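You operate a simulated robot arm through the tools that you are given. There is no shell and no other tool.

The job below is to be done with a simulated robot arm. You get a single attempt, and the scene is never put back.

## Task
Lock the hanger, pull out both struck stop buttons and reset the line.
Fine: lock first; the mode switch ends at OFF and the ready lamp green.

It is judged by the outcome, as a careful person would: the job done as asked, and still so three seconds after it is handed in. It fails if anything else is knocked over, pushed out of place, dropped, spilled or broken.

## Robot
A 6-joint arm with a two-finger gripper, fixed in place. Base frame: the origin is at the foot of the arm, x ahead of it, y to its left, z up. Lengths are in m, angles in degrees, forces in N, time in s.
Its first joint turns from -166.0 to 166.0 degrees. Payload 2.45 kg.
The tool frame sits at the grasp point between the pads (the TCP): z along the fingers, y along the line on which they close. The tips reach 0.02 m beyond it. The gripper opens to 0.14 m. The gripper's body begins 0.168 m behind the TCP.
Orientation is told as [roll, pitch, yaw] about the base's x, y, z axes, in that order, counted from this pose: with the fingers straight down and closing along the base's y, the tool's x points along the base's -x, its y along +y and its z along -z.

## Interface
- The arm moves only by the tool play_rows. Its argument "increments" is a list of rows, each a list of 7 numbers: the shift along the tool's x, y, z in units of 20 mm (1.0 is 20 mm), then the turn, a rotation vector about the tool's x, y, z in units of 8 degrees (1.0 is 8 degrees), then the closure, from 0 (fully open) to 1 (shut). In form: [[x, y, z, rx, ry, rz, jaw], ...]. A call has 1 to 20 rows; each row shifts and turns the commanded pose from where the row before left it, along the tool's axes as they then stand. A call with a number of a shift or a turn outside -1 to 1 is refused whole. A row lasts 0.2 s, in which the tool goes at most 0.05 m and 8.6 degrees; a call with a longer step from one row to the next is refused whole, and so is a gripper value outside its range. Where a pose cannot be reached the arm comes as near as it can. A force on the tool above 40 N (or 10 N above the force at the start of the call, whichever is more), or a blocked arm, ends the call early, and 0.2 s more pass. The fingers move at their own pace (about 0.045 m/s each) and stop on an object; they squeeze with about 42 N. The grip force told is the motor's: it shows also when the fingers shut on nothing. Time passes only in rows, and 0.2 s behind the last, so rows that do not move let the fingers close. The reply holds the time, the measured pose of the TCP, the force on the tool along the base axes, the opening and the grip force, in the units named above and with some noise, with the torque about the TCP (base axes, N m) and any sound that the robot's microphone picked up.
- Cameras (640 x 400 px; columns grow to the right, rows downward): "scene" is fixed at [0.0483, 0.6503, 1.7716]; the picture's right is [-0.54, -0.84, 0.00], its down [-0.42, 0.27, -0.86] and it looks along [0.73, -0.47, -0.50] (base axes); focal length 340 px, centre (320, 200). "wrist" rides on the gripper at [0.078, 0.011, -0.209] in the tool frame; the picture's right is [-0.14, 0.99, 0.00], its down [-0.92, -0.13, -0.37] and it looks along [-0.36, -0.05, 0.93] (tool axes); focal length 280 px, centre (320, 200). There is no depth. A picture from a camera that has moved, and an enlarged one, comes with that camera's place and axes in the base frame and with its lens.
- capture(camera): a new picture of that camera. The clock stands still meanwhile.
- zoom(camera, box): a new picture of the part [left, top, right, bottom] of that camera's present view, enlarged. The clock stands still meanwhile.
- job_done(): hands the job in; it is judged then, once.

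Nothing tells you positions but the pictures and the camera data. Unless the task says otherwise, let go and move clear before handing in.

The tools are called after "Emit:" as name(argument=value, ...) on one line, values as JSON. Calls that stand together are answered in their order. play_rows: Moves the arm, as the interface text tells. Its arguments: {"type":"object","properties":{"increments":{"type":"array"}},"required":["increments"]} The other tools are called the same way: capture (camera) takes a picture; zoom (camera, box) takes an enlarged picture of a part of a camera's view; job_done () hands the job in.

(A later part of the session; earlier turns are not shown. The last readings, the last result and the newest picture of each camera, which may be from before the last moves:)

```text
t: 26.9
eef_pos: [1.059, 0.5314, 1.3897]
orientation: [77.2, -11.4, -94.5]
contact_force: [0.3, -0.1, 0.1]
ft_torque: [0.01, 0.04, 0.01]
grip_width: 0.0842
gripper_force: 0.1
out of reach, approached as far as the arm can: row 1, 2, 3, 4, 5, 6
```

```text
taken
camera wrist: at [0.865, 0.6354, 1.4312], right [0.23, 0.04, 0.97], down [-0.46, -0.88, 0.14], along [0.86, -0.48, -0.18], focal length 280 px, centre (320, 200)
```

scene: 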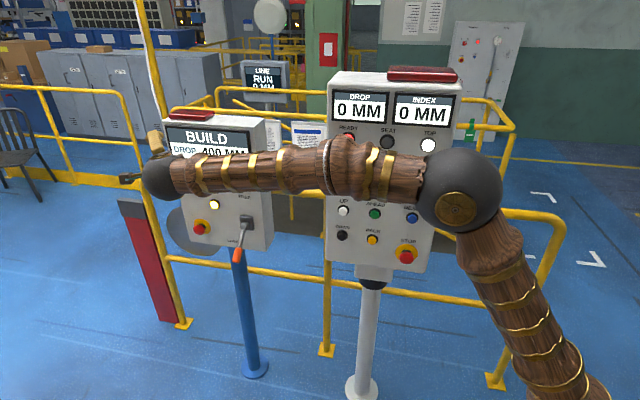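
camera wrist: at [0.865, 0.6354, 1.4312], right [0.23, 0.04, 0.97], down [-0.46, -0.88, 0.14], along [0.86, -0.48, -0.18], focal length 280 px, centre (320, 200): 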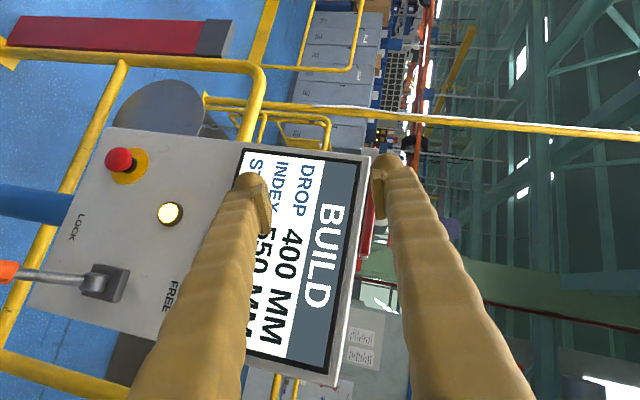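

A joint limit blocks that roll, so I'll go back to closing horizontally and approach with a yaw instead. First I undo the roll here, in clear space.

Emit:
play_rows(increments=[[0, 0, -1, 0, 0, -1, 0.4], [0, 0, -1, 0, 0, -1, 0.4], [0, 0, -1, 0, 0, -1, 0.4], [0, 0, 0, 0, 0, -1, 0.4], [0, 0, 0, 0, 0, -1, 0.4], [0, 0, 0, 0, 0, -1, 0.4]])

Emit:
capture(camera="scene")

```text
t: 28.3
eef_pos: [0.9991, 0.5394, 1.4025]
orientation: [67.7, -57.5, -77.8]
contact_force: [0.4, 0.2, 0.8]
ft_torque: [-0.02, -0.02, -0.01]
grip_width: 0.084
gripper_force: 0.0
```

```text
taken
```

scene: 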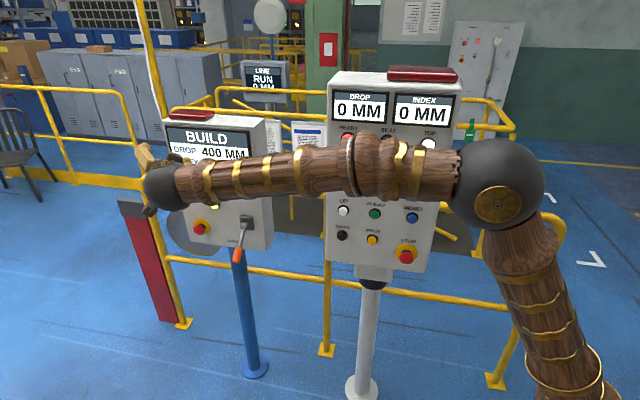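

The roll reverses fine. I'll continue until the fingers close horizontally.

Emit:
play_rows(increments=[[0, 0, 0, 0, 0, -1, 0.4], [0, 0, 0, 0, 0, -1, 0.4], [0, 0, 0, 0, 0, -1, 0.4], [0, 0, 0, 0, 0, -1, 0.4], [0, 0, 0, 0, 0, -0.8, 0.4]])

Emit:
capture(camera="wrist")

```text
t: 29.5
eef_pos: [0.9989, 0.5389, 1.4038]
orientation: [-32.8, -75.9, 26.7]
contact_force: [1.1, 0.8, -0.2]
ft_torque: [-0.01, -0.02, -0.02]
grip_width: 0.0839
gripper_force: 0.1
```

```text
taken
camera wrist: at [0.7791, 0.5647, 1.3683], right [0.12, 0.99, 0.0], down [-0.17, 0.02, 0.99], along [0.98, -0.12, 0.17], focal length 280 px, centre (320, 200)
```

wrist: 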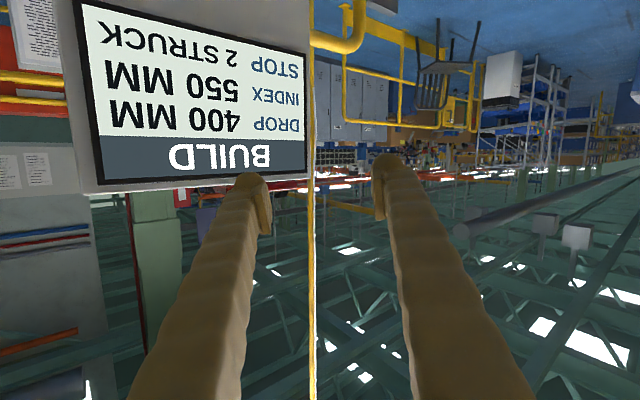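

The tool heading is about yaw -7°, tilted 12° down. I'll level the closing axis and yaw about 24° more toward the panel's face normal.

Emit:
play_rows(increments=[[0, 0, 0, 0, 0, 1, 0.4], [0, 0, 0, 0.978, 0, 0.208, 0.4], [0, 0, 0, 0.978, 0, 0.208, 0.4], [0, 0, 0, 0.978, 0, 0.208, 0.4], [0, 0, 0, 0, 0, 0, 0.4]])

Emit:
capture(camera="wrist")

Emit:
capture(camera="scene")

```text
t: 30.7
eef_pos: [0.9989, 0.5377, 1.4022]
orientation: [1.8, -78.0, -32.8]
contact_force: [1.2, 0.1, -0.2]
ft_torque: [-0.01, 0.01, -0.02]
grip_width: 0.084
gripper_force: 0.2
```

```text
taken
camera wrist: at [0.8155, 0.6606, 1.3696], right [0.53, 0.83, 0.14], down [-0.21, -0.03, 0.98], along [0.82, -0.55, 0.16], focal length 280 px, centre (320, 200)
```

wrist: 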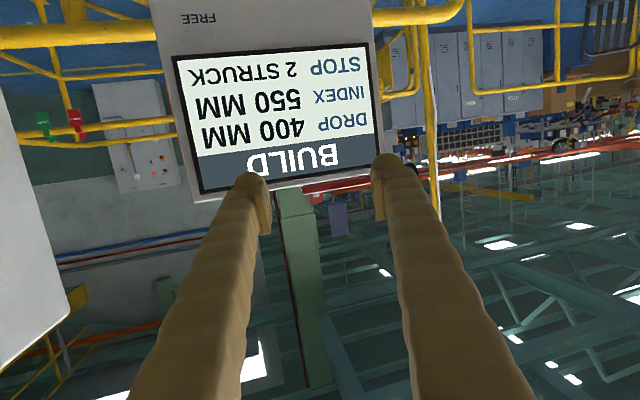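

```text
taken
```

scene: 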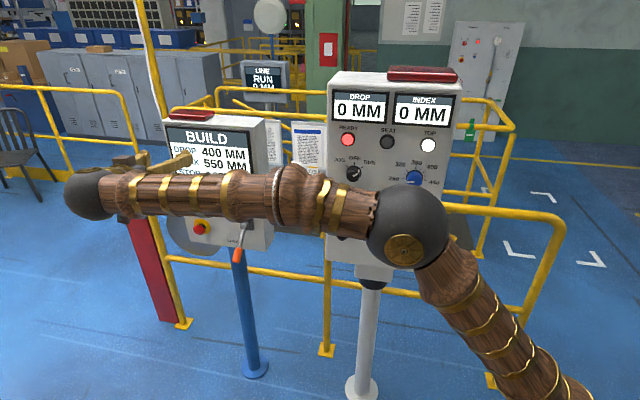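

The BUILD panel now looks close to face-on. I'll move down and in toward a pre-grasp point about 11 cm short of the stop head.

Emit:
play_rows(increments=[[0.974, 0.132, 0.63, 0, 0, 0, 0.4], [0.974, 0.132, 0.63, 0, 0, 0, 0.4], [0.974, 0.132, 0.63, 0, 0, 0, 0.4], [0.974, 0.132, 0.63, 0, 0, 0, 0.4], [0.974, 0.132, 0.63, 0, 0, 0, 0.4], [0.974, 0.132, 0.63, 0, 0, 0, 0.4], [0.974, 0.132, 0.63, 0, 0, 0, 0.4], [0.974, 0.132, 0.63, 0, 0, 0, 0.4], [0.974, 0.132, 0.63, 0, 0, 0, 0.4], [0.974, 0.132, 0.63, 0, 0, 0, 0.4], [0.974, 0.132, 0.63, 0, 0, 0, 0.4], [0.974, 0.132, 0.63, 0, 0, 0, 0.4], [0, 0, 0, 0, 0, 0, 0.4]])

Emit:
capture(camera="wrist")

Emit:
capture(camera="scene")

```text
t: 33.5
eef_pos: [1.102, 0.5138, 1.1422]
orientation: [2.0, -78.0, -32.9]
contact_force: [0.0, -0.4, -0.1]
ft_torque: [-0.02, -0.01, -0.03]
grip_width: 0.0841
gripper_force: 0.0
```

```text
taken
camera wrist: at [0.9181, 0.6363, 1.1088], right [0.53, 0.83, 0.14], down [-0.21, -0.03, 0.98], along [0.82, -0.55, 0.16], focal length 280 px, centre (320, 200)
```

wrist: 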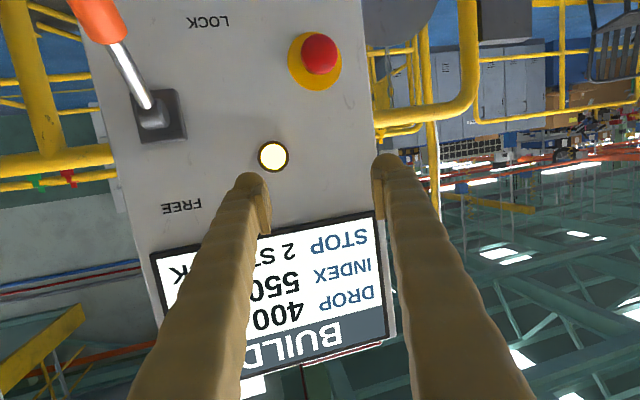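

```text
taken
```

scene: 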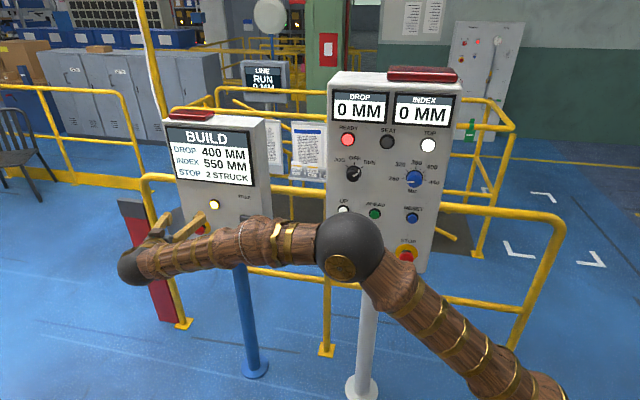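

The head position holds up at about (1.2425, 0.450, 0.987). I'll continue to the pre-grasp point.

Emit:
play_rows(increments=[[0.857, 0.129, 0.626, 0, 0, 0, 0.4], [0.857, 0.129, 0.626, 0, 0, 0, 0.4], [0.857, 0.129, 0.626, 0, 0, 0, 0.4], [0.857, 0.129, 0.626, 0, 0, 0, 0.4], [0.857, 0.129, 0.626, 0, 0, 0, 0.4], [0.857, 0.129, 0.626, 0, 0, 0, 0.4], [0.857, 0.129, 0.626, 0, 0, 0, 0.4], [0, 0, 0, 0, 0, 0, 0.4]])

Emit:
capture(camera="wrist")

Emit:
zoom(camera="scene", box=[130, 180, 270, 290])

```text
t: 35.3
eef_pos: [1.1646, 0.5031, 1.007]
orientation: [1.7, -78.0, -32.8]
contact_force: [-0.6, -0.5, -0.6]
ft_torque: [-0.02, -0.02, 0.01]
grip_width: 0.0842
gripper_force: 0.1
```

```text
taken
camera wrist: at [0.9794, 0.6238, 0.9736], right [0.53, 0.83, 0.14], down [-0.21, -0.03, 0.98], along [0.82, -0.55, 0.16], focal length 280 px, centre (320, 200)
```

wrist: 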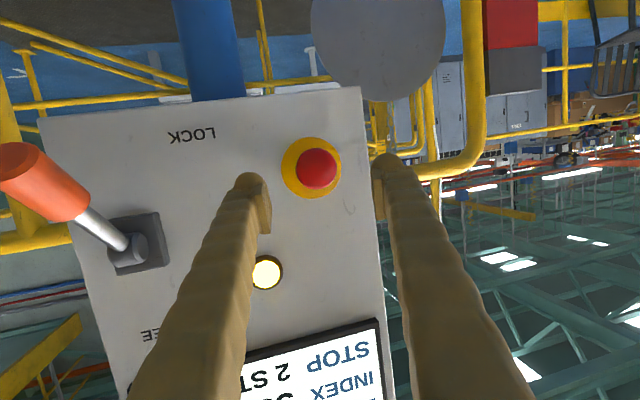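

```text
3.64 times, centred on (200, 235) of scene
camera zoom: at [0.0483, 0.6503, 1.7716], right [-0.54, -0.84, 0.0], down [-0.42, 0.27, -0.86], along [0.73, -0.47, -0.5], focal length 1237 px, centre (756, 73)
```

zoom: 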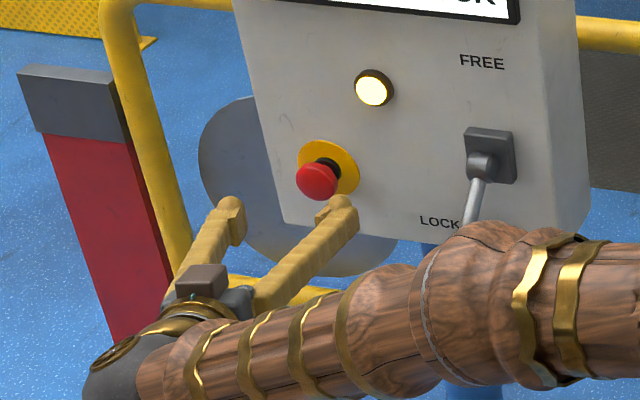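

The head sits centred between the fingers. I'll narrow the opening a little and yaw another 8° toward the panel normal so both fingertips clear the panel face.

Emit:
play_rows(increments=[[0, 0, 0, 0.98, 0, 0.214, 0.54], [0, 0, 0, 0, 0, 0, 0.54], [0, 0, 0, 0, 0, 0, 0.54]])

Emit:
capture(camera="wrist")

```text
t: 36.1
eef_pos: [1.1644, 0.5026, 1.0071]
orientation: [2.1, -78.0, -40.9]
contact_force: [-0.6, 0.7, 0.7]
ft_torque: [0.01, 0.02, 0.0]
grip_width: 0.0644
gripper_force: 0.0
```

```text
taken
camera wrist: at [0.9983, 0.6485, 0.9748], right [0.64, 0.75, 0.14], down [-0.22, 0.0, 0.98], along [0.73, -0.66, 0.16], focal length 280 px, centre (320, 200)
```

wrist: 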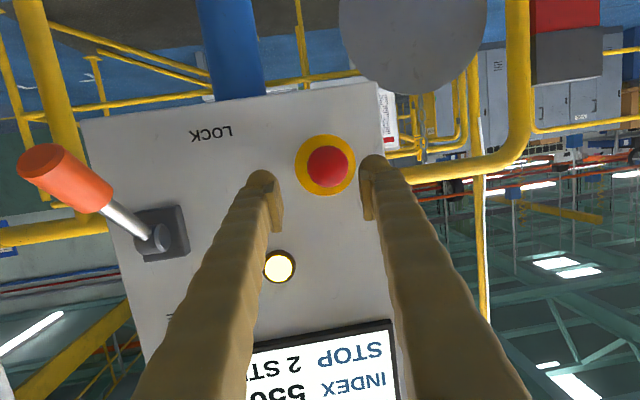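

Now the yaw is about -39°, nearly square to the panel. I'll advance most of the way and check.

Emit:
play_rows(increments=[[0, 0.06, 0.75, 0, 0, 0, 0.54], [0, 0.06, 0.75, 0, 0, 0, 0.54], [0, 0.06, 0.75, 0, 0, 0, 0.54], [0, 0.06, 0.75, 0, 0, 0, 0.54], [0, 0, 0, 0, 0, 0, 0.54]])

Emit:
capture(camera="wrist")

Emit:
zoom(camera="scene", box=[160, 200, 260, 262])

```text
t: 37.3
eef_pos: [1.2121, 0.4695, 0.9943]
orientation: [2.1, -78.0, -40.8]
contact_force: [0.4, 0.5, 0.1]
ft_torque: [0.0, 0.0, 0.02]
grip_width: 0.0644
gripper_force: 0.1
```

```text
taken
camera wrist: at [1.0474, 0.6156, 0.9616], right [0.64, 0.75, 0.14], down [-0.22, 0.0, 0.98], along [0.73, -0.66, 0.16], focal length 280 px, centre (320, 200)
```

wrist: 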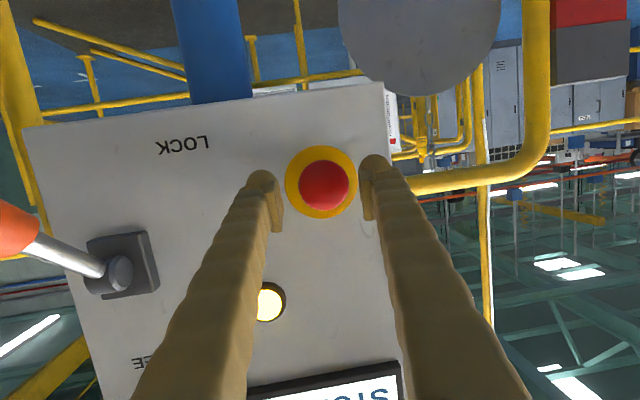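

```text
6.40 times, centred on (210, 231) of scene
camera zoom: at [0.0483, 0.6503, 1.7716], right [-0.54, -0.84, 0.0], down [-0.42, 0.27, -0.86], along [0.73, -0.47, -0.5], focal length 2178 px, centre (1024, 2)
```

zoom: 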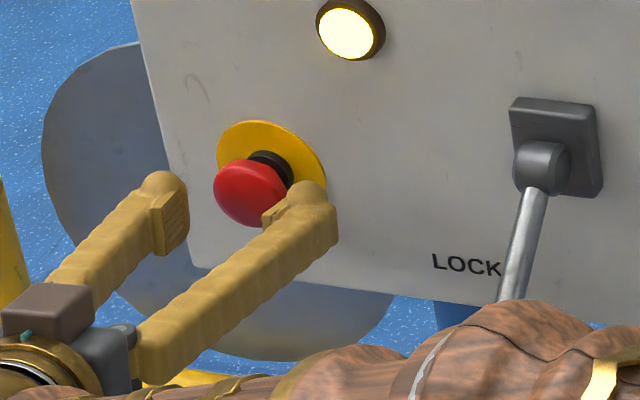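

Alignment is good. I'll advance the last 30 mm and close on the head.

Emit:
play_rows(increments=[[0, 0.08, 0.75, 0, 0, 0, 0.54], [0, 0.08, 0.75, 0, 0, 0, 0.54], [0, 0, 0, 0, 0, 0, 0.54], [0, 0, 0, 0, 0, 0, 0.8], [0, 0, 0, 0, 0, 0, 1], [0, 0, 0, 0, 0, 0, 1], [0, 0, 0, 0, 0, 0, 1]])

Emit:
capture(camera="wrist")

Emit:
zoom(camera="scene", box=[160, 200, 260, 262])

```text
t: 38.9
eef_pos: [1.2374, 0.4525, 0.9865]
orientation: [2.1, -78.0, -41.1]
contact_force: [14.0, 7.6, 0.5]
ft_torque: [0.05, -0.01, -0.19]
grip_width: 0.0446
gripper_force: 45.4
```

```text
taken
camera wrist: at [1.0724, 0.599, 0.9544], right [0.64, 0.75, 0.14], down [-0.22, 0.0, 0.98], along [0.73, -0.66, 0.16], focal length 280 px, centre (320, 200)
```

wrist: 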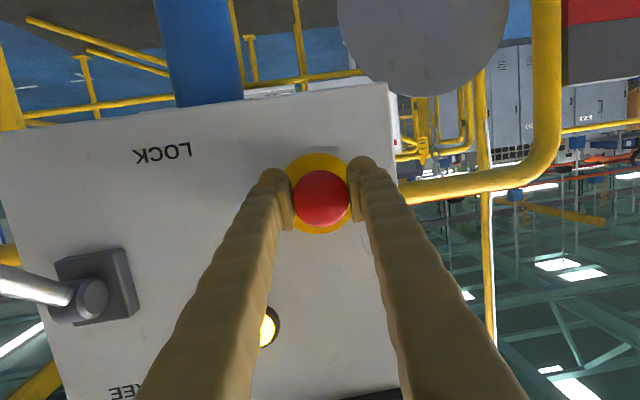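

```text
6.40 times, centred on (210, 231) of scene
camera zoom: at [0.0483, 0.6503, 1.7716], right [-0.54, -0.84, 0.0], down [-0.42, 0.27, -0.86], along [0.73, -0.47, -0.5], focal length 2178 px, centre (1024, 2)
```

zoom: 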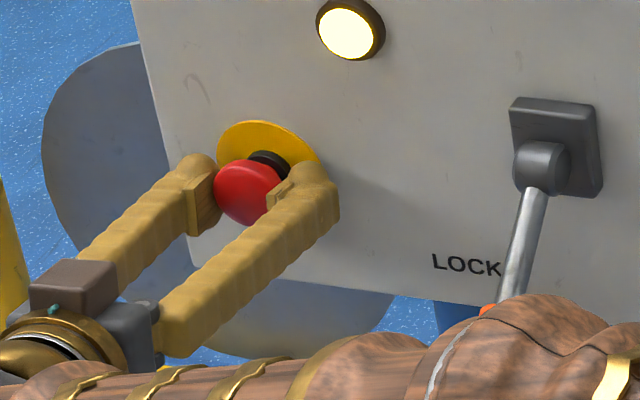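

The head is gripped (44.6 mm). There is a sideways load of about 15 N, so I'll ease sideways slightly and then pull straight out along the panel normal.

Emit:
play_rows(increments=[[0, 0.1, 0, 0, 0, 0, 1], [0.04, 0.04, -0.2, 0, 0, 0, 1], [0.04, 0.04, -0.2, 0, 0, 0, 1], [0.04, 0.04, -0.2, 0, 0, 0, 1]])

Emit:
zoom(camera="scene", box=[150, 100, 290, 262])

```text
t: 39.8
eef_pos: [1.2319, 0.457, 0.9864]
orientation: [1.8, -77.9, -40.9]
contact_force: [-7.9, -2.0, 0.5]
ft_torque: [0.19, -0.06, 0.01]
grip_width: 0.0444
gripper_force: 44.8
heard: click
stopped in row 4: the force on the tool passed its limit at 42 N (the readings are from after the stop); the commanded pose is now the measured one
```

```text
2.47 times, centred on (220, 181) of scene
camera zoom: at [0.0483, 0.6503, 1.7716], right [-0.54, -0.84, 0.0], down [-0.42, 0.27, -0.86], along [0.73, -0.47, -0.5], focal length 840 px, centre (567, 247)
```

zoom: 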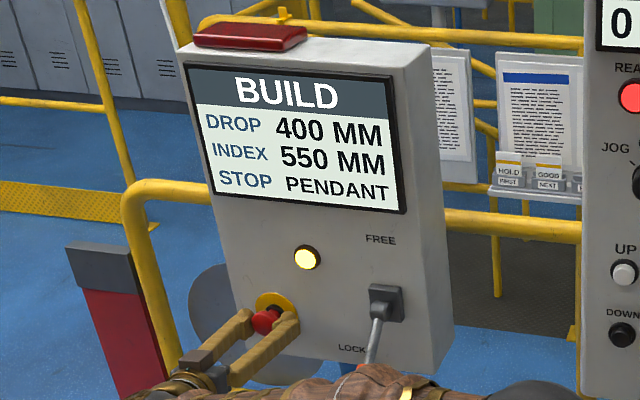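

A click, and the BUILD screen now reads "STOP PENDANT", so this stop is out and only the right panel's remains. I'll open the fingers and back straight out.

Emit:
play_rows(increments=[[0, 0, 0, 0, 0, 0, 0.8], [0, 0, 0, 0, 0, 0, 0.54], [0, 0, 0, 0, 0, 0, 0.5], [0, 0, 0, 0, 0, 0, 0.5], [0, 0, -0.5, 0, 0, 0, 0.5], [0, 0, -1, 0, 0, 0, 0.5], [0, 0, -1, 0, 0, 0, 0.5], [0, 0, -1, 0, 0, 0, 0.5], [0, 0, -1, 0, 0, 0, 0.5], [0, 0, -1, 0, 0, 0, 0.5], [0, 0, -1, 0, 0, 0, 0.5], [0, 0, 0, 0, 0, 0, 0.5]])

Emit:
capture(camera="wrist")

Emit:
capture(camera="scene")

```text
t: 42.4
eef_pos: [1.1311, 0.5393, 1.0135]
orientation: [1.7, -78.0, -40.8]
contact_force: [0.2, 0.3, 0.1]
ft_torque: [-0.02, -0.03, 0.03]
grip_width: 0.0697
gripper_force: 0.1
```

```text
taken
camera wrist: at [0.9668, 0.6862, 0.9798], right [0.65, 0.75, 0.14], down [-0.21, 0.0, 0.98], along [0.73, -0.66, 0.16], focal length 280 px, centre (320, 200)
```

wrist: 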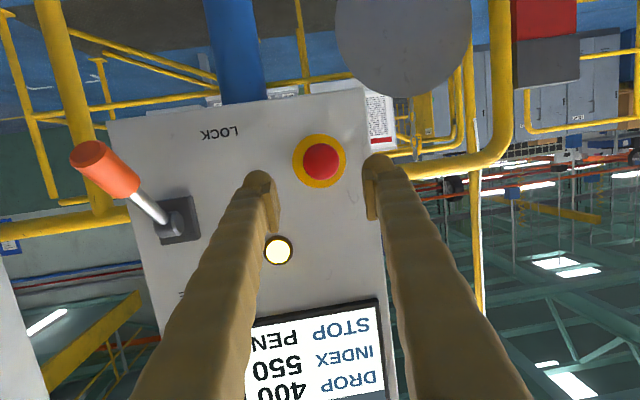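

```text
taken
```

scene: 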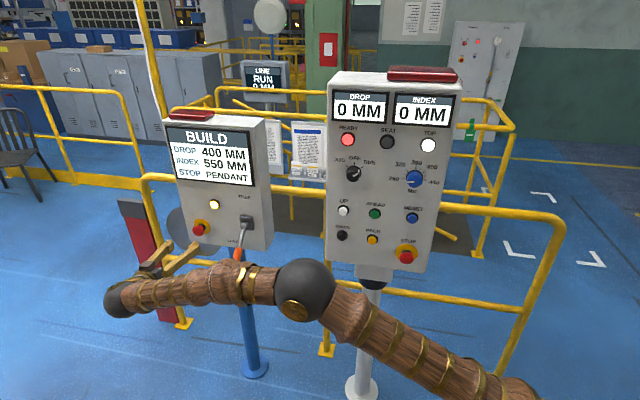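

The left stop is released and the lever and lamp are unchanged. I'll lift up and back first, then swing over to face the right panel from a distance.

Emit:
play_rows(increments=[[-0.7, 0, -0.7, 0, 0, 0, 0.4], [-0.7, 0, -0.7, 0, 0, 0, 0.4], [-0.7, 0, -0.7, 0, 0, 0, 0.4], [-0.7, 0, -0.7, 0, 0, 0, 0.4], [-0.7, 0, -0.7, 0, 0, 0, 0.4], [-0.7, 0, -0.7, 0, 0, 0, 0.4], [-0.7, 0, -0.7, 0, 0, 0, 0.4], [-0.4, -0.95, -0.3, 0, 0, 0, 0.4], [-0.4, -0.95, -0.3, 0, 0, 0, 0.4], [-0.4, -0.95, -0.3, 0, 0, 0, 0.4], [-0.4, -0.95, -0.3, 0, 0, 0, 0.4], [-0.2, -0.95, -0.3, 0, 0, 0, 0.4], [-0.2, -0.95, -0.3, 0, 0, 0, 0.4], [0, -0.95, -0.3, 0, 0, 0, 0.4], [0, -0.95, -0.3, 0, 0, 0, 0.4], [0, 0, 0, 0, 0, 0, 0.4]])

Emit:
capture(camera="wrist")

Emit:
capture(camera="scene")

```text
t: 45.8
eef_pos: [0.949, 0.493, 1.1765]
orientation: [1.6, -77.9, -40.8]
contact_force: [0.2, 1.0, -0.4]
ft_torque: [0.03, 0.0, 0.01]
grip_width: 0.084
gripper_force: 0.0
```

```text
taken
camera wrist: at [0.7854, 0.6404, 1.1443], right [0.65, 0.75, 0.14], down [-0.21, 0.0, 0.98], along [0.73, -0.66, 0.16], focal length 280 px, centre (320, 200)
```

wrist: 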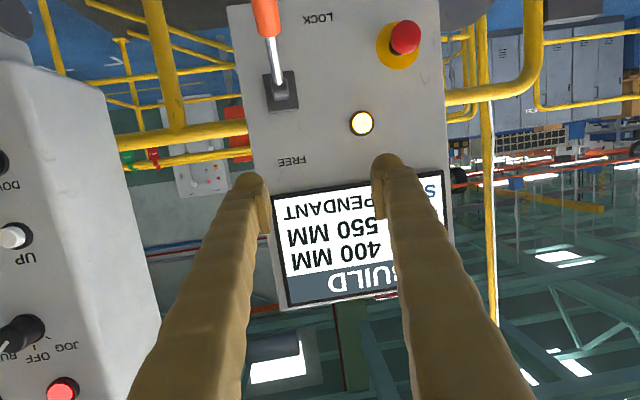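

```text
taken
```

scene: 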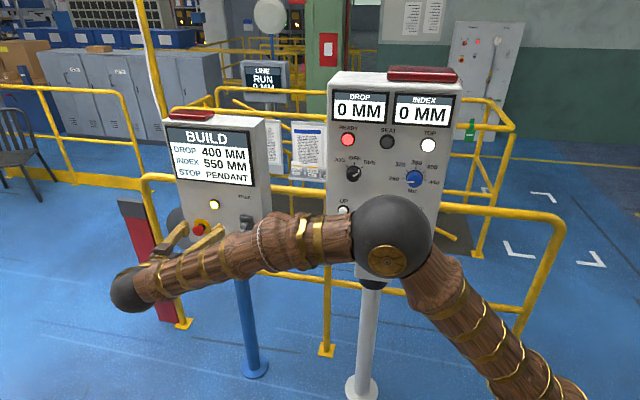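

The right panel is coming into view on the left. I'll keep sliding sideways to stand in front of it.

Emit:
play_rows(increments=[[-0.128, -0.985, -0.4, 0, 0, 0, 0.4], [-0.128, -0.985, -0.4, 0, 0, 0, 0.4], [-0.128, -0.985, -0.4, 0, 0, 0, 0.4], [-0.128, -0.985, -0.4, 0, 0, 0, 0.4], [-0.128, -0.985, -0.4, 0, 0, 0, 0.4], [-0.128, -0.985, -0.4, 0, 0, 0, 0.4], [-0.128, -0.985, -0.4, 0, 0, 0, 0.4], [-0.128, -0.985, -0.4, 0, 0, 0, 0.4], [-0.128, -0.985, -0.4, 0, 0, 0, 0.4], [-0.128, -0.985, -0.4, 0, 0, 0, 0.4], [-0.128, -0.985, -0.4, 0, 0, 0, 0.4], [-0.128, -0.985, -0.4, 0, 0, 0, 0.4], [-0.128, -0.985, -0.4, 0, 0, 0, 0.4], [-0.128, -0.985, -0.4, 0, 0, 0, 0.4], [0, 0, 0, 0, 0, 0, 0.4]])

Emit:
capture(camera="wrist")

Emit:
capture(camera="scene")

```text
t: 49.0
eef_pos: [0.6946, 0.3416, 1.2376]
orientation: [1.7, -78.0, -40.8]
contact_force: [0.3, -0.9, -1.3]
ft_torque: [0.0, 0.01, -0.01]
grip_width: 0.084
gripper_force: 0.0
```

```text
taken
camera wrist: at [0.5307, 0.489, 1.2039], right [0.65, 0.75, 0.14], down [-0.21, 0.0, 0.98], along [0.73, -0.66, 0.16], focal length 280 px, centre (320, 200)
```

wrist: 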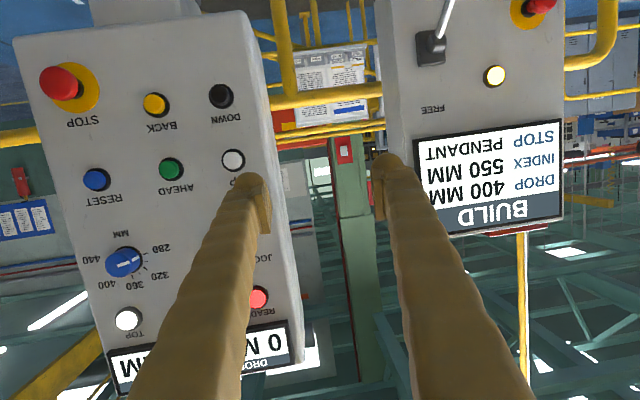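

```text
taken
```

scene: 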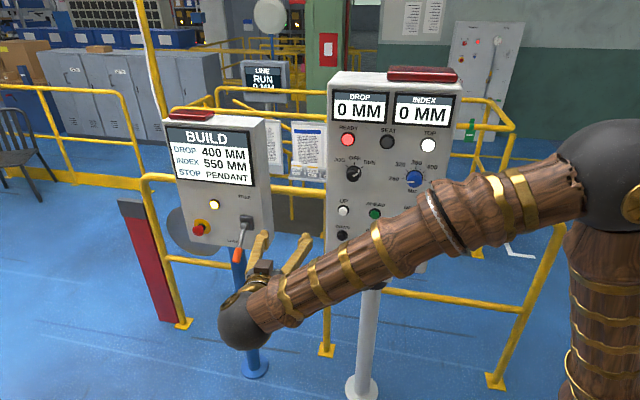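

From this view, I place the right panel's STOP head near (0.621, -0.049, 1.057) and RESET near (0.631, -0.060, 1.20). The panel faces roughly yaw -45° like the other one. I'll yaw 6° more and move to a pre-grasp in front of STOP.

Emit:
play_rows(increments=[[0, 0, 0, 0.77, 0, 0.164, 0.4], [0.382, -0.968, 0.438, 0, 0, 0, 0.4], [0.382, -0.968, 0.438, 0, 0, 0, 0.4], [0.382, -0.968, 0.438, 0, 0, 0, 0.4], [0.382, -0.968, 0.438, 0, 0, 0, 0.4], [0.382, -0.968, 0.438, 0, 0, 0, 0.4], [0.382, -0.968, 0.438, 0, 0, 0, 0.4], [0.382, -0.968, 0.438, 0, 0, 0, 0.4], [0.382, -0.968, 0.438, 0, 0, 0, 0.4], [0.382, -0.968, 0.438, 0, 0, 0, 0.4], [0.382, -0.968, 0.438, 0, 0, 0, 0.4], [0, 0, 0, 0, 0, 0, 0.4]])

Emit:
capture(camera="wrist")

Emit:
capture(camera="scene")

```text
t: 51.6
eef_pos: [0.6064, 0.1611, 1.1412]
orientation: [1.7, -77.9, -47.1]
contact_force: [-0.9, -0.8, -0.4]
ft_torque: [0.0, 0.03, 0.02]
grip_width: 0.0841
gripper_force: 0.0
```

```text
taken
camera wrist: at [0.4584, 0.3236, 1.1088], right [0.73, 0.67, 0.14], down [-0.21, 0.03, 0.98], along [0.65, -0.74, 0.16], focal length 280 px, centre (320, 200)
```

wrist: 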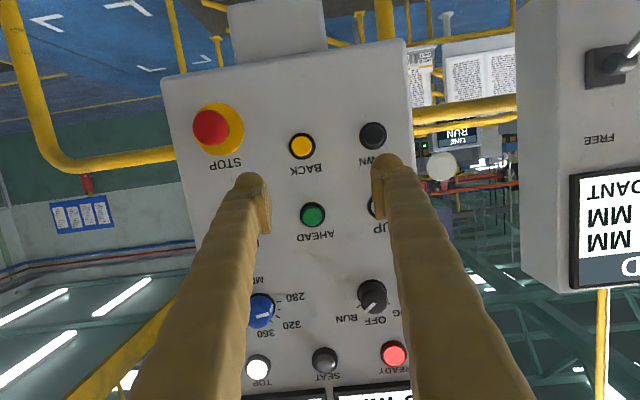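

```text
taken
```

scene: 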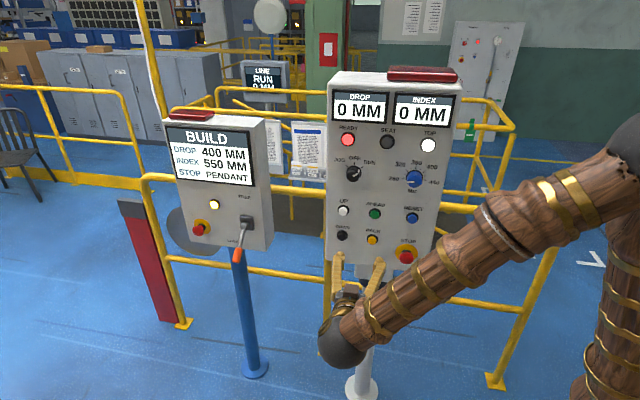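

The panel looks face-on with STOP upper-left in this inverted view. I'll continue to the pre-grasp.

Emit:
play_rows(increments=[[0.3, -0.866, 0.456, 0, 0, 0, 0.4], [0.3, -0.866, 0.456, 0, 0, 0, 0.4], [0.3, -0.866, 0.456, 0, 0, 0, 0.4], [0.3, -0.866, 0.456, 0, 0, 0, 0.4], [0.3, -0.866, 0.456, 0, 0, 0, 0.4], [0.3, -0.866, 0.456, 0, 0, 0, 0.4], [0.3, -0.866, 0.456, 0, 0, 0, 0.4], [0.3, -0.866, 0.456, 0, 0, 0, 0.4], [0, 0, 0, 0, 0, 0, 0.54]])

Emit:
capture(camera="wrist")

Emit:
capture(camera="scene")

```text
t: 53.6
eef_pos: [0.5668, 0.0295, 1.0934]
orientation: [1.4, -77.7, -47.0]
contact_force: [-0.3, -0.3, 0.2]
ft_torque: [-0.04, 0.0, 0.02]
grip_width: 0.0645
gripper_force: 0.1
out of reach, approached as far as the arm can: row 7, 8
```

```text
taken
camera wrist: at [0.4218, 0.1949, 1.0618], right [0.73, 0.67, 0.14], down [-0.21, 0.03, 0.98], along [0.65, -0.74, 0.16], focal length 280 px, centre (320, 200)
```

wrist: 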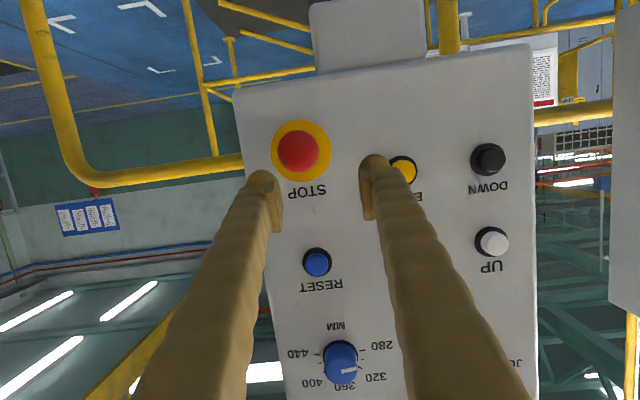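

```text
taken
```

scene: 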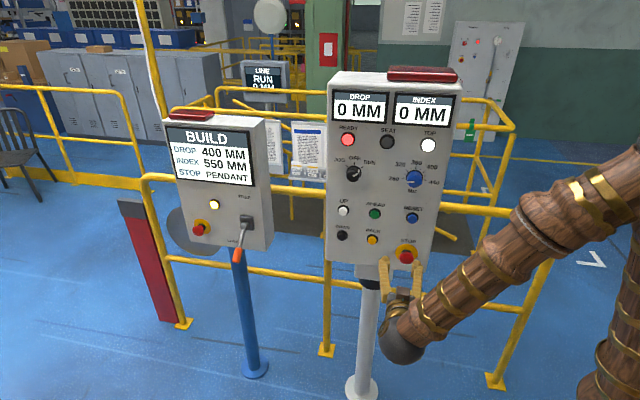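

The arm is near its folded limit at this tilt. I'll tilt the tool further down, which raises the wrist and gains reach, and then realign.

Emit:
play_rows(increments=[[0, 0, 0, 0, 1, 0, 0.54], [0, 0, 0, 0, 1, 0, 0.54], [0, 0, 0, 0, 0.5, 0, 0.54], [0, 0, 0, 0, 0, 0, 0.54]])

Emit:
capture(camera="wrist")

Emit:
zoom(camera="scene", box=[350, 220, 450, 300])

```text
t: 54.6
eef_pos: [0.5692, 0.0303, 1.0934]
orientation: [0.7, -58.0, -46.1]
contact_force: [-0.3, -0.9, 0.4]
ft_torque: [0.02, 0.0, -0.04]
grip_width: 0.0648
gripper_force: 0.0
```

```text
taken
camera wrist: at [0.4233, 0.1926, 1.1379], right [0.76, 0.64, 0.12], down [0.03, -0.22, 0.97], along [0.65, -0.73, -0.19], focal length 280 px, centre (320, 200)
```

wrist: 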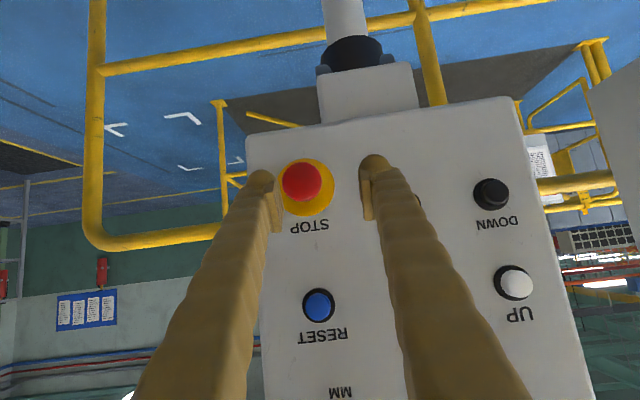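

```text
5.00 times, centred on (400, 260) of scene
camera zoom: at [0.0483, 0.6503, 1.7716], right [-0.54, -0.84, 0.0], down [-0.42, 0.27, -0.86], along [0.73, -0.47, -0.5], focal length 1701 px, centre (-80, -100)
```

zoom: 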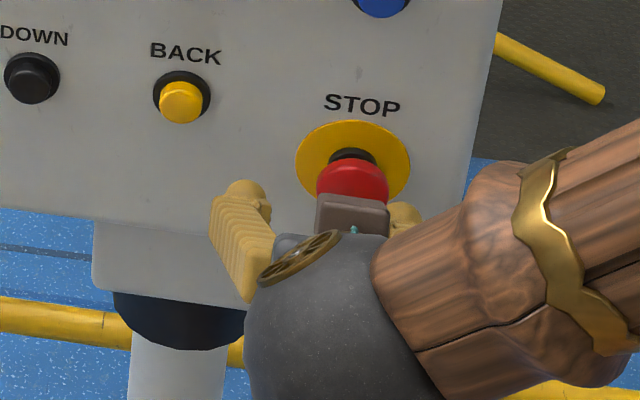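

The tilt worked. The head is slightly left of the finger centreline in this view, so I'll shift 25 mm sideways, advance partway and recheck.

Emit:
play_rows(increments=[[-0.34, -0.625, 0, 0, 0, 0, 0.5], [-0.34, -0.625, 0, 0, 0, 0, 0.5], [0, 0, 0.8, 0, 0, 0, 0.5], [0, 0, 0.8, 0, 0, 0, 0.5], [0, 0, 0.8, 0, 0, 0, 0.5], [0, 0, 0, 0, 0, 0, 0.5]])

Emit:
capture(camera="wrist")

Emit:
zoom(camera="scene", box=[350, 220, 450, 300])

```text
t: 56.0
eef_pos: [0.586, -0.0213, 1.0772]
orientation: [0.7, -57.9, -46.0]
contact_force: [-0.4, -0.3, -0.1]
ft_torque: [-0.02, 0.01, 0.0]
grip_width: 0.07
gripper_force: 0.0
```

```text
taken
camera wrist: at [0.4398, 0.1412, 1.1227], right [0.76, 0.64, 0.12], down [0.03, -0.22, 0.97], along [0.65, -0.73, -0.19], focal length 280 px, centre (320, 200)
```

wrist: 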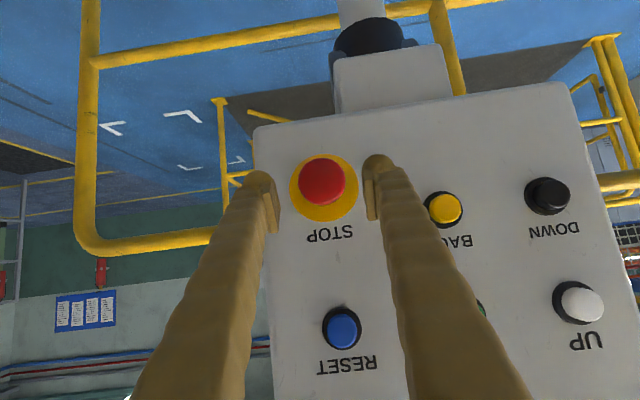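

```text
5.00 times, centred on (400, 260) of scene
camera zoom: at [0.0483, 0.6503, 1.7716], right [-0.54, -0.84, 0.0], down [-0.42, 0.27, -0.86], along [0.73, -0.47, -0.5], focal length 1701 px, centre (-80, -100)
```

zoom: 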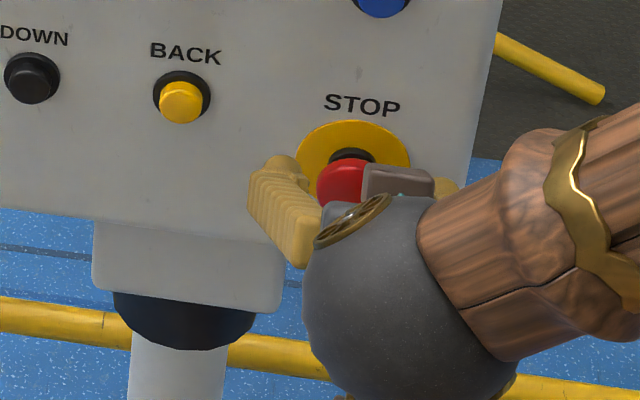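

The head is now centred between the fingers with about 40 mm to go. I'll advance slowly and close on it.

Emit:
play_rows(increments=[[0, 0.02, 0.5, 0, 0, 0, 0.5], [0, 0.02, 0.5, 0, 0, 0, 0.5], [0, 0.02, 0.5, 0, 0, 0, 0.5], [0, 0, 0.4, 0, 0, 0, 0.5], [0, 0, 0, 0, 0, 0, 0.5]])

Emit:
zoom(camera="wrist", box=[220, 120, 420, 245])

Emit:
zoom(camera="scene", box=[370, 230, 440, 280])

```text
t: 57.2
eef_pos: [0.609, -0.0437, 1.057]
orientation: [0.8, -57.9, -46.0]
contact_force: [0.1, -0.1, 0.6]
ft_torque: [0.0, 0.0, 0.02]
grip_width: 0.0699
gripper_force: 0.0
```

```text
3.20 times, centred on (320, 182) of wrist
camera zoom: at [0.4625, 0.1194, 1.1028], right [0.76, 0.64, 0.12], down [0.03, -0.22, 0.97], along [0.65, -0.73, -0.19], focal length 897 px, centre (320, 256)
```

zoom: 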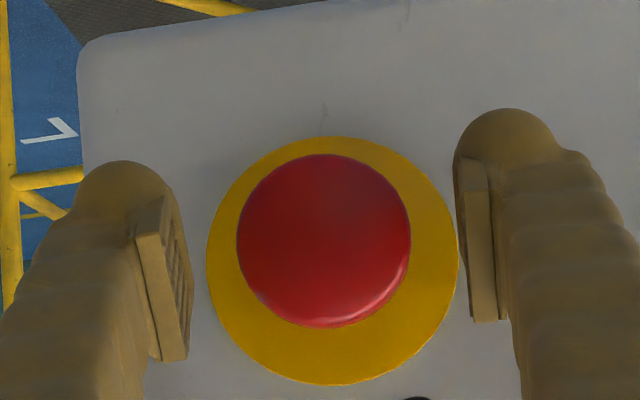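

```text
8.00 times, centred on (405, 255) of scene
camera zoom: at [0.0483, 0.6503, 1.7716], right [-0.54, -0.84, 0.0], down [-0.42, 0.27, -0.86], along [0.73, -0.47, -0.5], focal length 2722 px, centre (-360, -240)
```

zoom: 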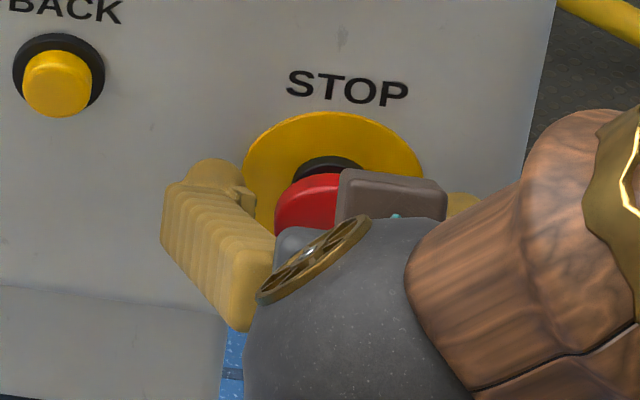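

The head lies about 9 mm ahead of the grasp point and is well centred. I'll close now.

Emit:
play_rows(increments=[[0, 0, 0.1, 0, 0, 0, 0.6], [0, 0, 0, 0, 0, 0, 0.8], [0, 0, 0, 0, 0, 0, 1], [0, 0, 0, 0, 0, 0, 1], [0, 0, 0, 0, 0, 0, 1]])

Emit:
zoom(camera="wrist", box=[220, 120, 420, 245])

```text
t: 58.4
eef_pos: [0.6094, -0.0437, 1.0552]
orientation: [0.7, -57.9, -45.9]
contact_force: [19.8, 18.1, -3.5]
ft_torque: [0.15, 0.04, 0.33]
grip_width: 0.0448
gripper_force: 45.0
```

```text
3.20 times, centred on (320, 182) of wrist
camera zoom: at [0.4638, 0.1181, 1.1014], right [0.76, 0.64, 0.12], down [0.03, -0.22, 0.97], along [0.65, -0.73, -0.19], focal length 897 px, centre (320, 256)
```

zoom: 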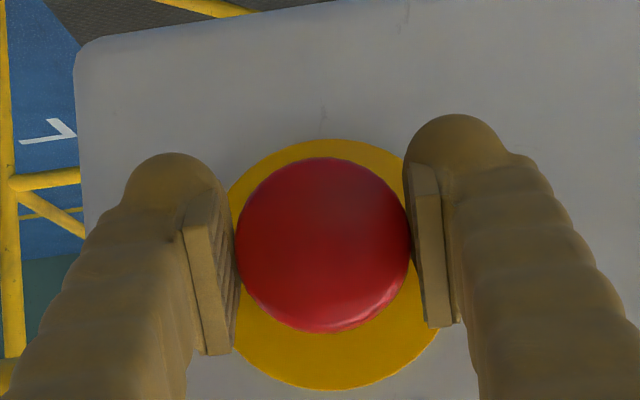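

Gripped at 44.8 mm with a sideways load of about 27 N. I'll ease sideways first, then pull out along the panel normal.

Emit:
play_rows(increments=[[0, 0.1, 0, 0, 0, 0, 1], [0, 0.08, 0, 0, 0, 0, 1], [0.106, 0.003, -0.169, 0, 0, 0, 1], [0.106, 0.003, -0.169, 0, 0, 0, 1], [0.106, 0.003, -0.169, 0, 0, 0, 1]])

Emit:
capture(camera="scene")

```text
t: 59.4
eef_pos: [0.606, -0.0394, 1.0561]
orientation: [0.4, -58.0, -46.1]
contact_force: [-5.5, -2.3, 2.1]
ft_torque: [0.06, 0.03, 0.0]
grip_width: 0.0445
gripper_force: 45.0
heard: click
stopped in row 4: the force on the tool passed its limit at 43 N (the readings are from after the stop); the commanded pose is now the measured one
```

```text
taken
```

scene: 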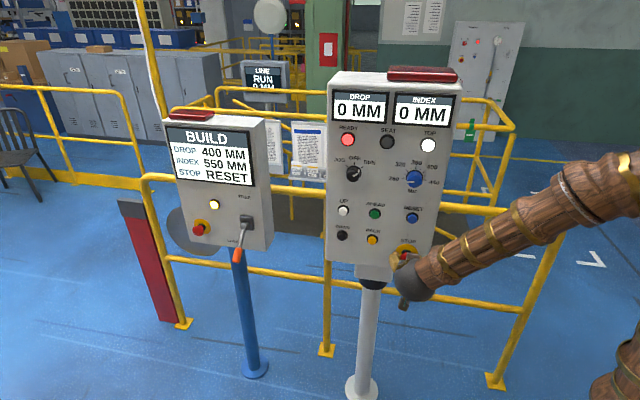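

Another click, and the BUILD screen now reads "STOP RESET", so both stops are out. I'll release and back away, then turn the mode switch to OFF before pressing RESET.

Emit:
play_rows(increments=[[0, 0, 0, 0, 0, 0, 0.8], [0, 0, 0, 0, 0, 0, 0.54], [0, 0, 0, 0, 0, 0, 0.45], [0, 0, 0, 0, 0, 0, 0.45], [0, 0, -0.5, 0, 0, 0, 0.45], [0, 0, -1, 0, 0, 0, 0.45], [0, 0, -1, 0, 0, 0, 0.45], [0, 0, -1, 0, 0, 0, 0.45], [0, 0, -1, 0, 0, 0, 0.45], [0, 0, -1, 0, 0, 0, 0.45], [0, 0, 0, 0, 0, 0, 0.45]])

Emit:
capture(camera="wrist")

Emit:
capture(camera="scene")

```text
t: 61.8
eef_pos: [0.5409, 0.0277, 1.1153]
orientation: [0.6, -58.0, -46.0]
contact_force: [0.7, -0.1, -0.4]
ft_torque: [0.01, 0.04, 0.04]
grip_width: 0.0769
gripper_force: 0.1
```

```text
taken
camera wrist: at [0.396, 0.1916, 1.1596], right [0.76, 0.64, 0.12], down [0.03, -0.22, 0.98], along [0.65, -0.74, -0.18], focal length 280 px, centre (320, 200)
```

wrist: 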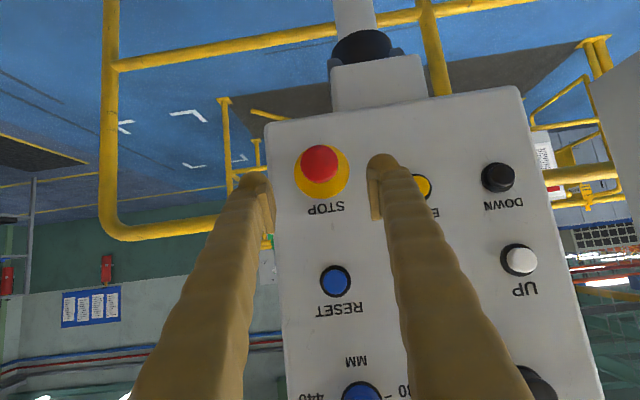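

```text
taken
```

scene: 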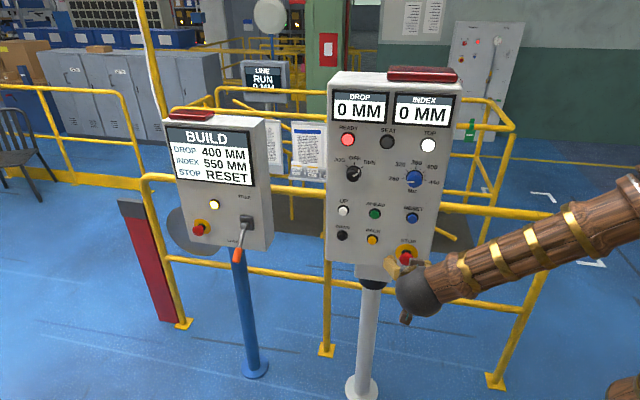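

RESET is now asked for on the screen. The mode knob's axis is near (0.755, 0.075, 1.335); I'll move up-left to stand in front of it and level the tool square to the panel.

Emit:
play_rows(increments=[[-0.85, 0.861, -0.517, 0, 0, 0, 0.5], [-0.85, 0.861, -0.517, 0, 0, 0, 0.5], [-0.85, 0.861, -0.517, 0, 0, 0, 0.5], [-0.85, 0.861, -0.517, 0, 0, 0, 0.5], [-0.85, 0.861, -0.517, 0, 0, 0, 0.5], [-0.85, 0.861, -0.517, 0, 0, 0, 0.5], [-0.85, 0.861, -0.517, 0, 0, 0, 0.5], [-0.85, 0.861, -0.517, 0, 0, 0, 0.5], [-0.85, 0.861, -0.517, 0, 0, 0, 0.5], [-0.85, 0.861, -0.517, 0, 0, 0, 0.5], [-0.85, 0.861, -0.517, 0, 0, 0, 0.5], [0, 0, 0, 0, -1, 0, 0.5], [0, 0, 0, 0, -1, 0, 0.5], [0, 0, 0, 0, -1, 0, 0.5], [0, 0, 0, 0, -1, 0, 0.5], [0, 0, 0, 0, 0, 0, 0.5]])

Emit:
capture(camera="wrist")

Emit:
capture(camera="scene")

```text
t: 65.2
eef_pos: [0.6788, 0.1552, 1.3336]
orientation: [94.9, -89.7, -140.7]
contact_force: [-0.3, -0.1, -0.7]
ft_torque: [0.01, -0.01, 0.04]
grip_width: 0.0699
gripper_force: 0.0
```

```text
taken
camera wrist: at [0.5404, 0.3122, 1.2564], right [0.71, 0.69, 0.14], down [-0.35, 0.17, 0.92], along [0.61, -0.7, 0.37], focal length 280 px, centre (320, 200)
```

wrist: 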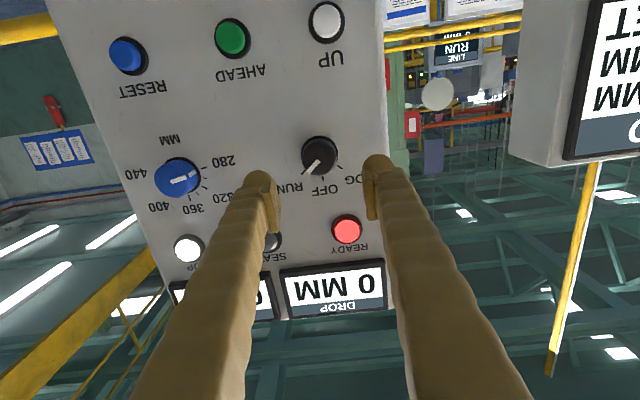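

```text
taken
```

scene: 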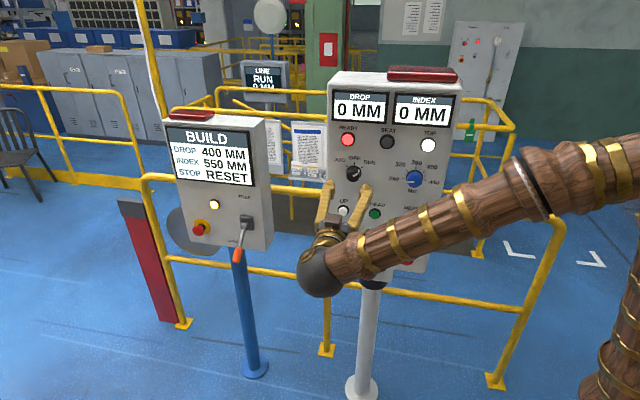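

The tool is now level and square to the panel (yaw about -45.5°), with the knob almost straight ahead. I'll zoom for exact alignment and the pointer angle.

Emit:
zoom(camera="wrist", box=[270, 110, 370, 210])

Emit:
zoom(camera="scene", box=[325, 145, 385, 190])

```text
4.00 times, centred on (320, 160) of wrist
camera zoom: at [0.5404, 0.3122, 1.2564], right [0.71, 0.69, 0.14], down [-0.35, 0.17, 0.92], along [0.61, -0.7, 0.37], focal length 1122 px, centre (320, 360)
```

zoom: 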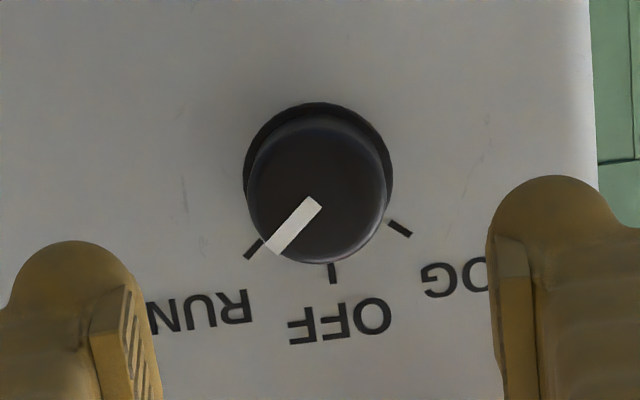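

```text
8.89 times, centred on (355, 168) of scene
camera zoom: at [0.0483, 0.6503, 1.7716], right [-0.54, -0.84, 0.0], down [-0.42, 0.27, -0.86], along [0.73, -0.47, -0.5], focal length 3025 px, centre (9, 489)
```

zoom: 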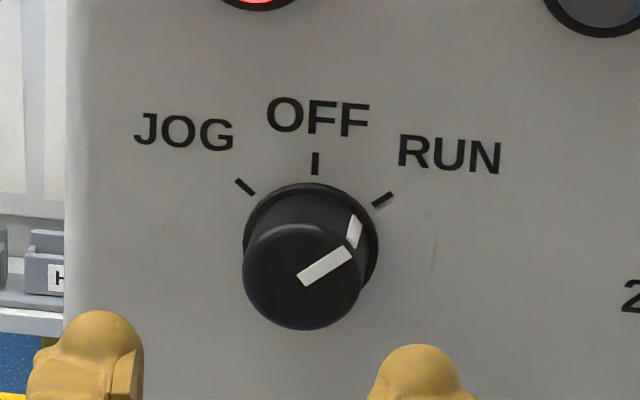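

The pointer is at RUN and OFF is about 47° counter-clockwise (viewed from the front). I'll first test in free space that the tool can roll that far in that direction, then roll back.

Emit:
play_rows(increments=[[0.42, 0, 0, 0, 0, 0, 0.5], [0, 0, 0, 0, 0, -1, 0.5], [0, 0, 0, 0, 0, -1, 0.5], [0, 0, 0, 0, 0, -1, 0.5], [0, 0, 0, 0, 0, -1, 0.5], [0, 0, 0, 0, 0, -1, 0.5], [0, 0, 0, 0, 0, -1, 0.5], [0, 0, 0, 0, 0, -0.5, 0.5], [0, 0, 0, 0, 0, 0, 0.5]])

Emit:
capture(camera="scene")

Emit:
capture(camera="wrist")

```text
t: 67.2
eef_pos: [0.6762, 0.1569, 1.3247]
orientation: [-89.9, -38.3, 44.3]
contact_force: [-0.1, 0.6, 0.6]
ft_torque: [-0.03, 0.01, 0.01]
grip_width: 0.0697
gripper_force: 0.1
```

```text
taken
```

scene: 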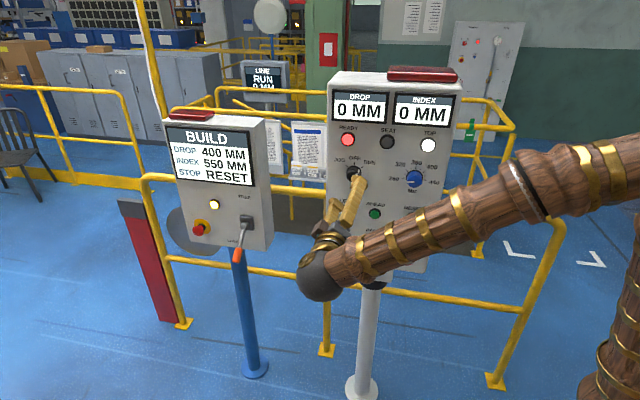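

```text
taken
camera wrist: at [0.4921, 0.2672, 1.2684], right [0.52, 0.5, -0.69], down [0.21, 0.71, 0.67], along [0.83, -0.49, 0.26], focal length 280 px, centre (320, 200)
```

wrist: 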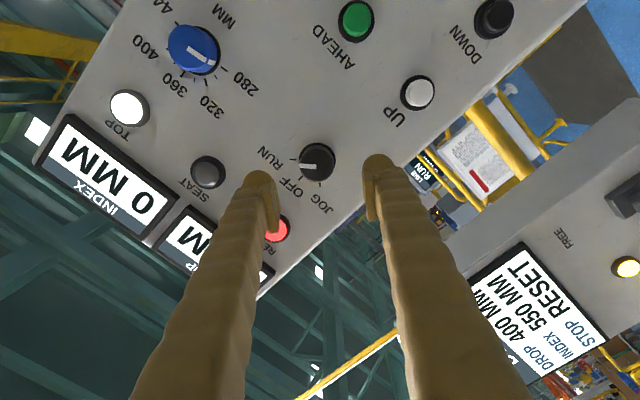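

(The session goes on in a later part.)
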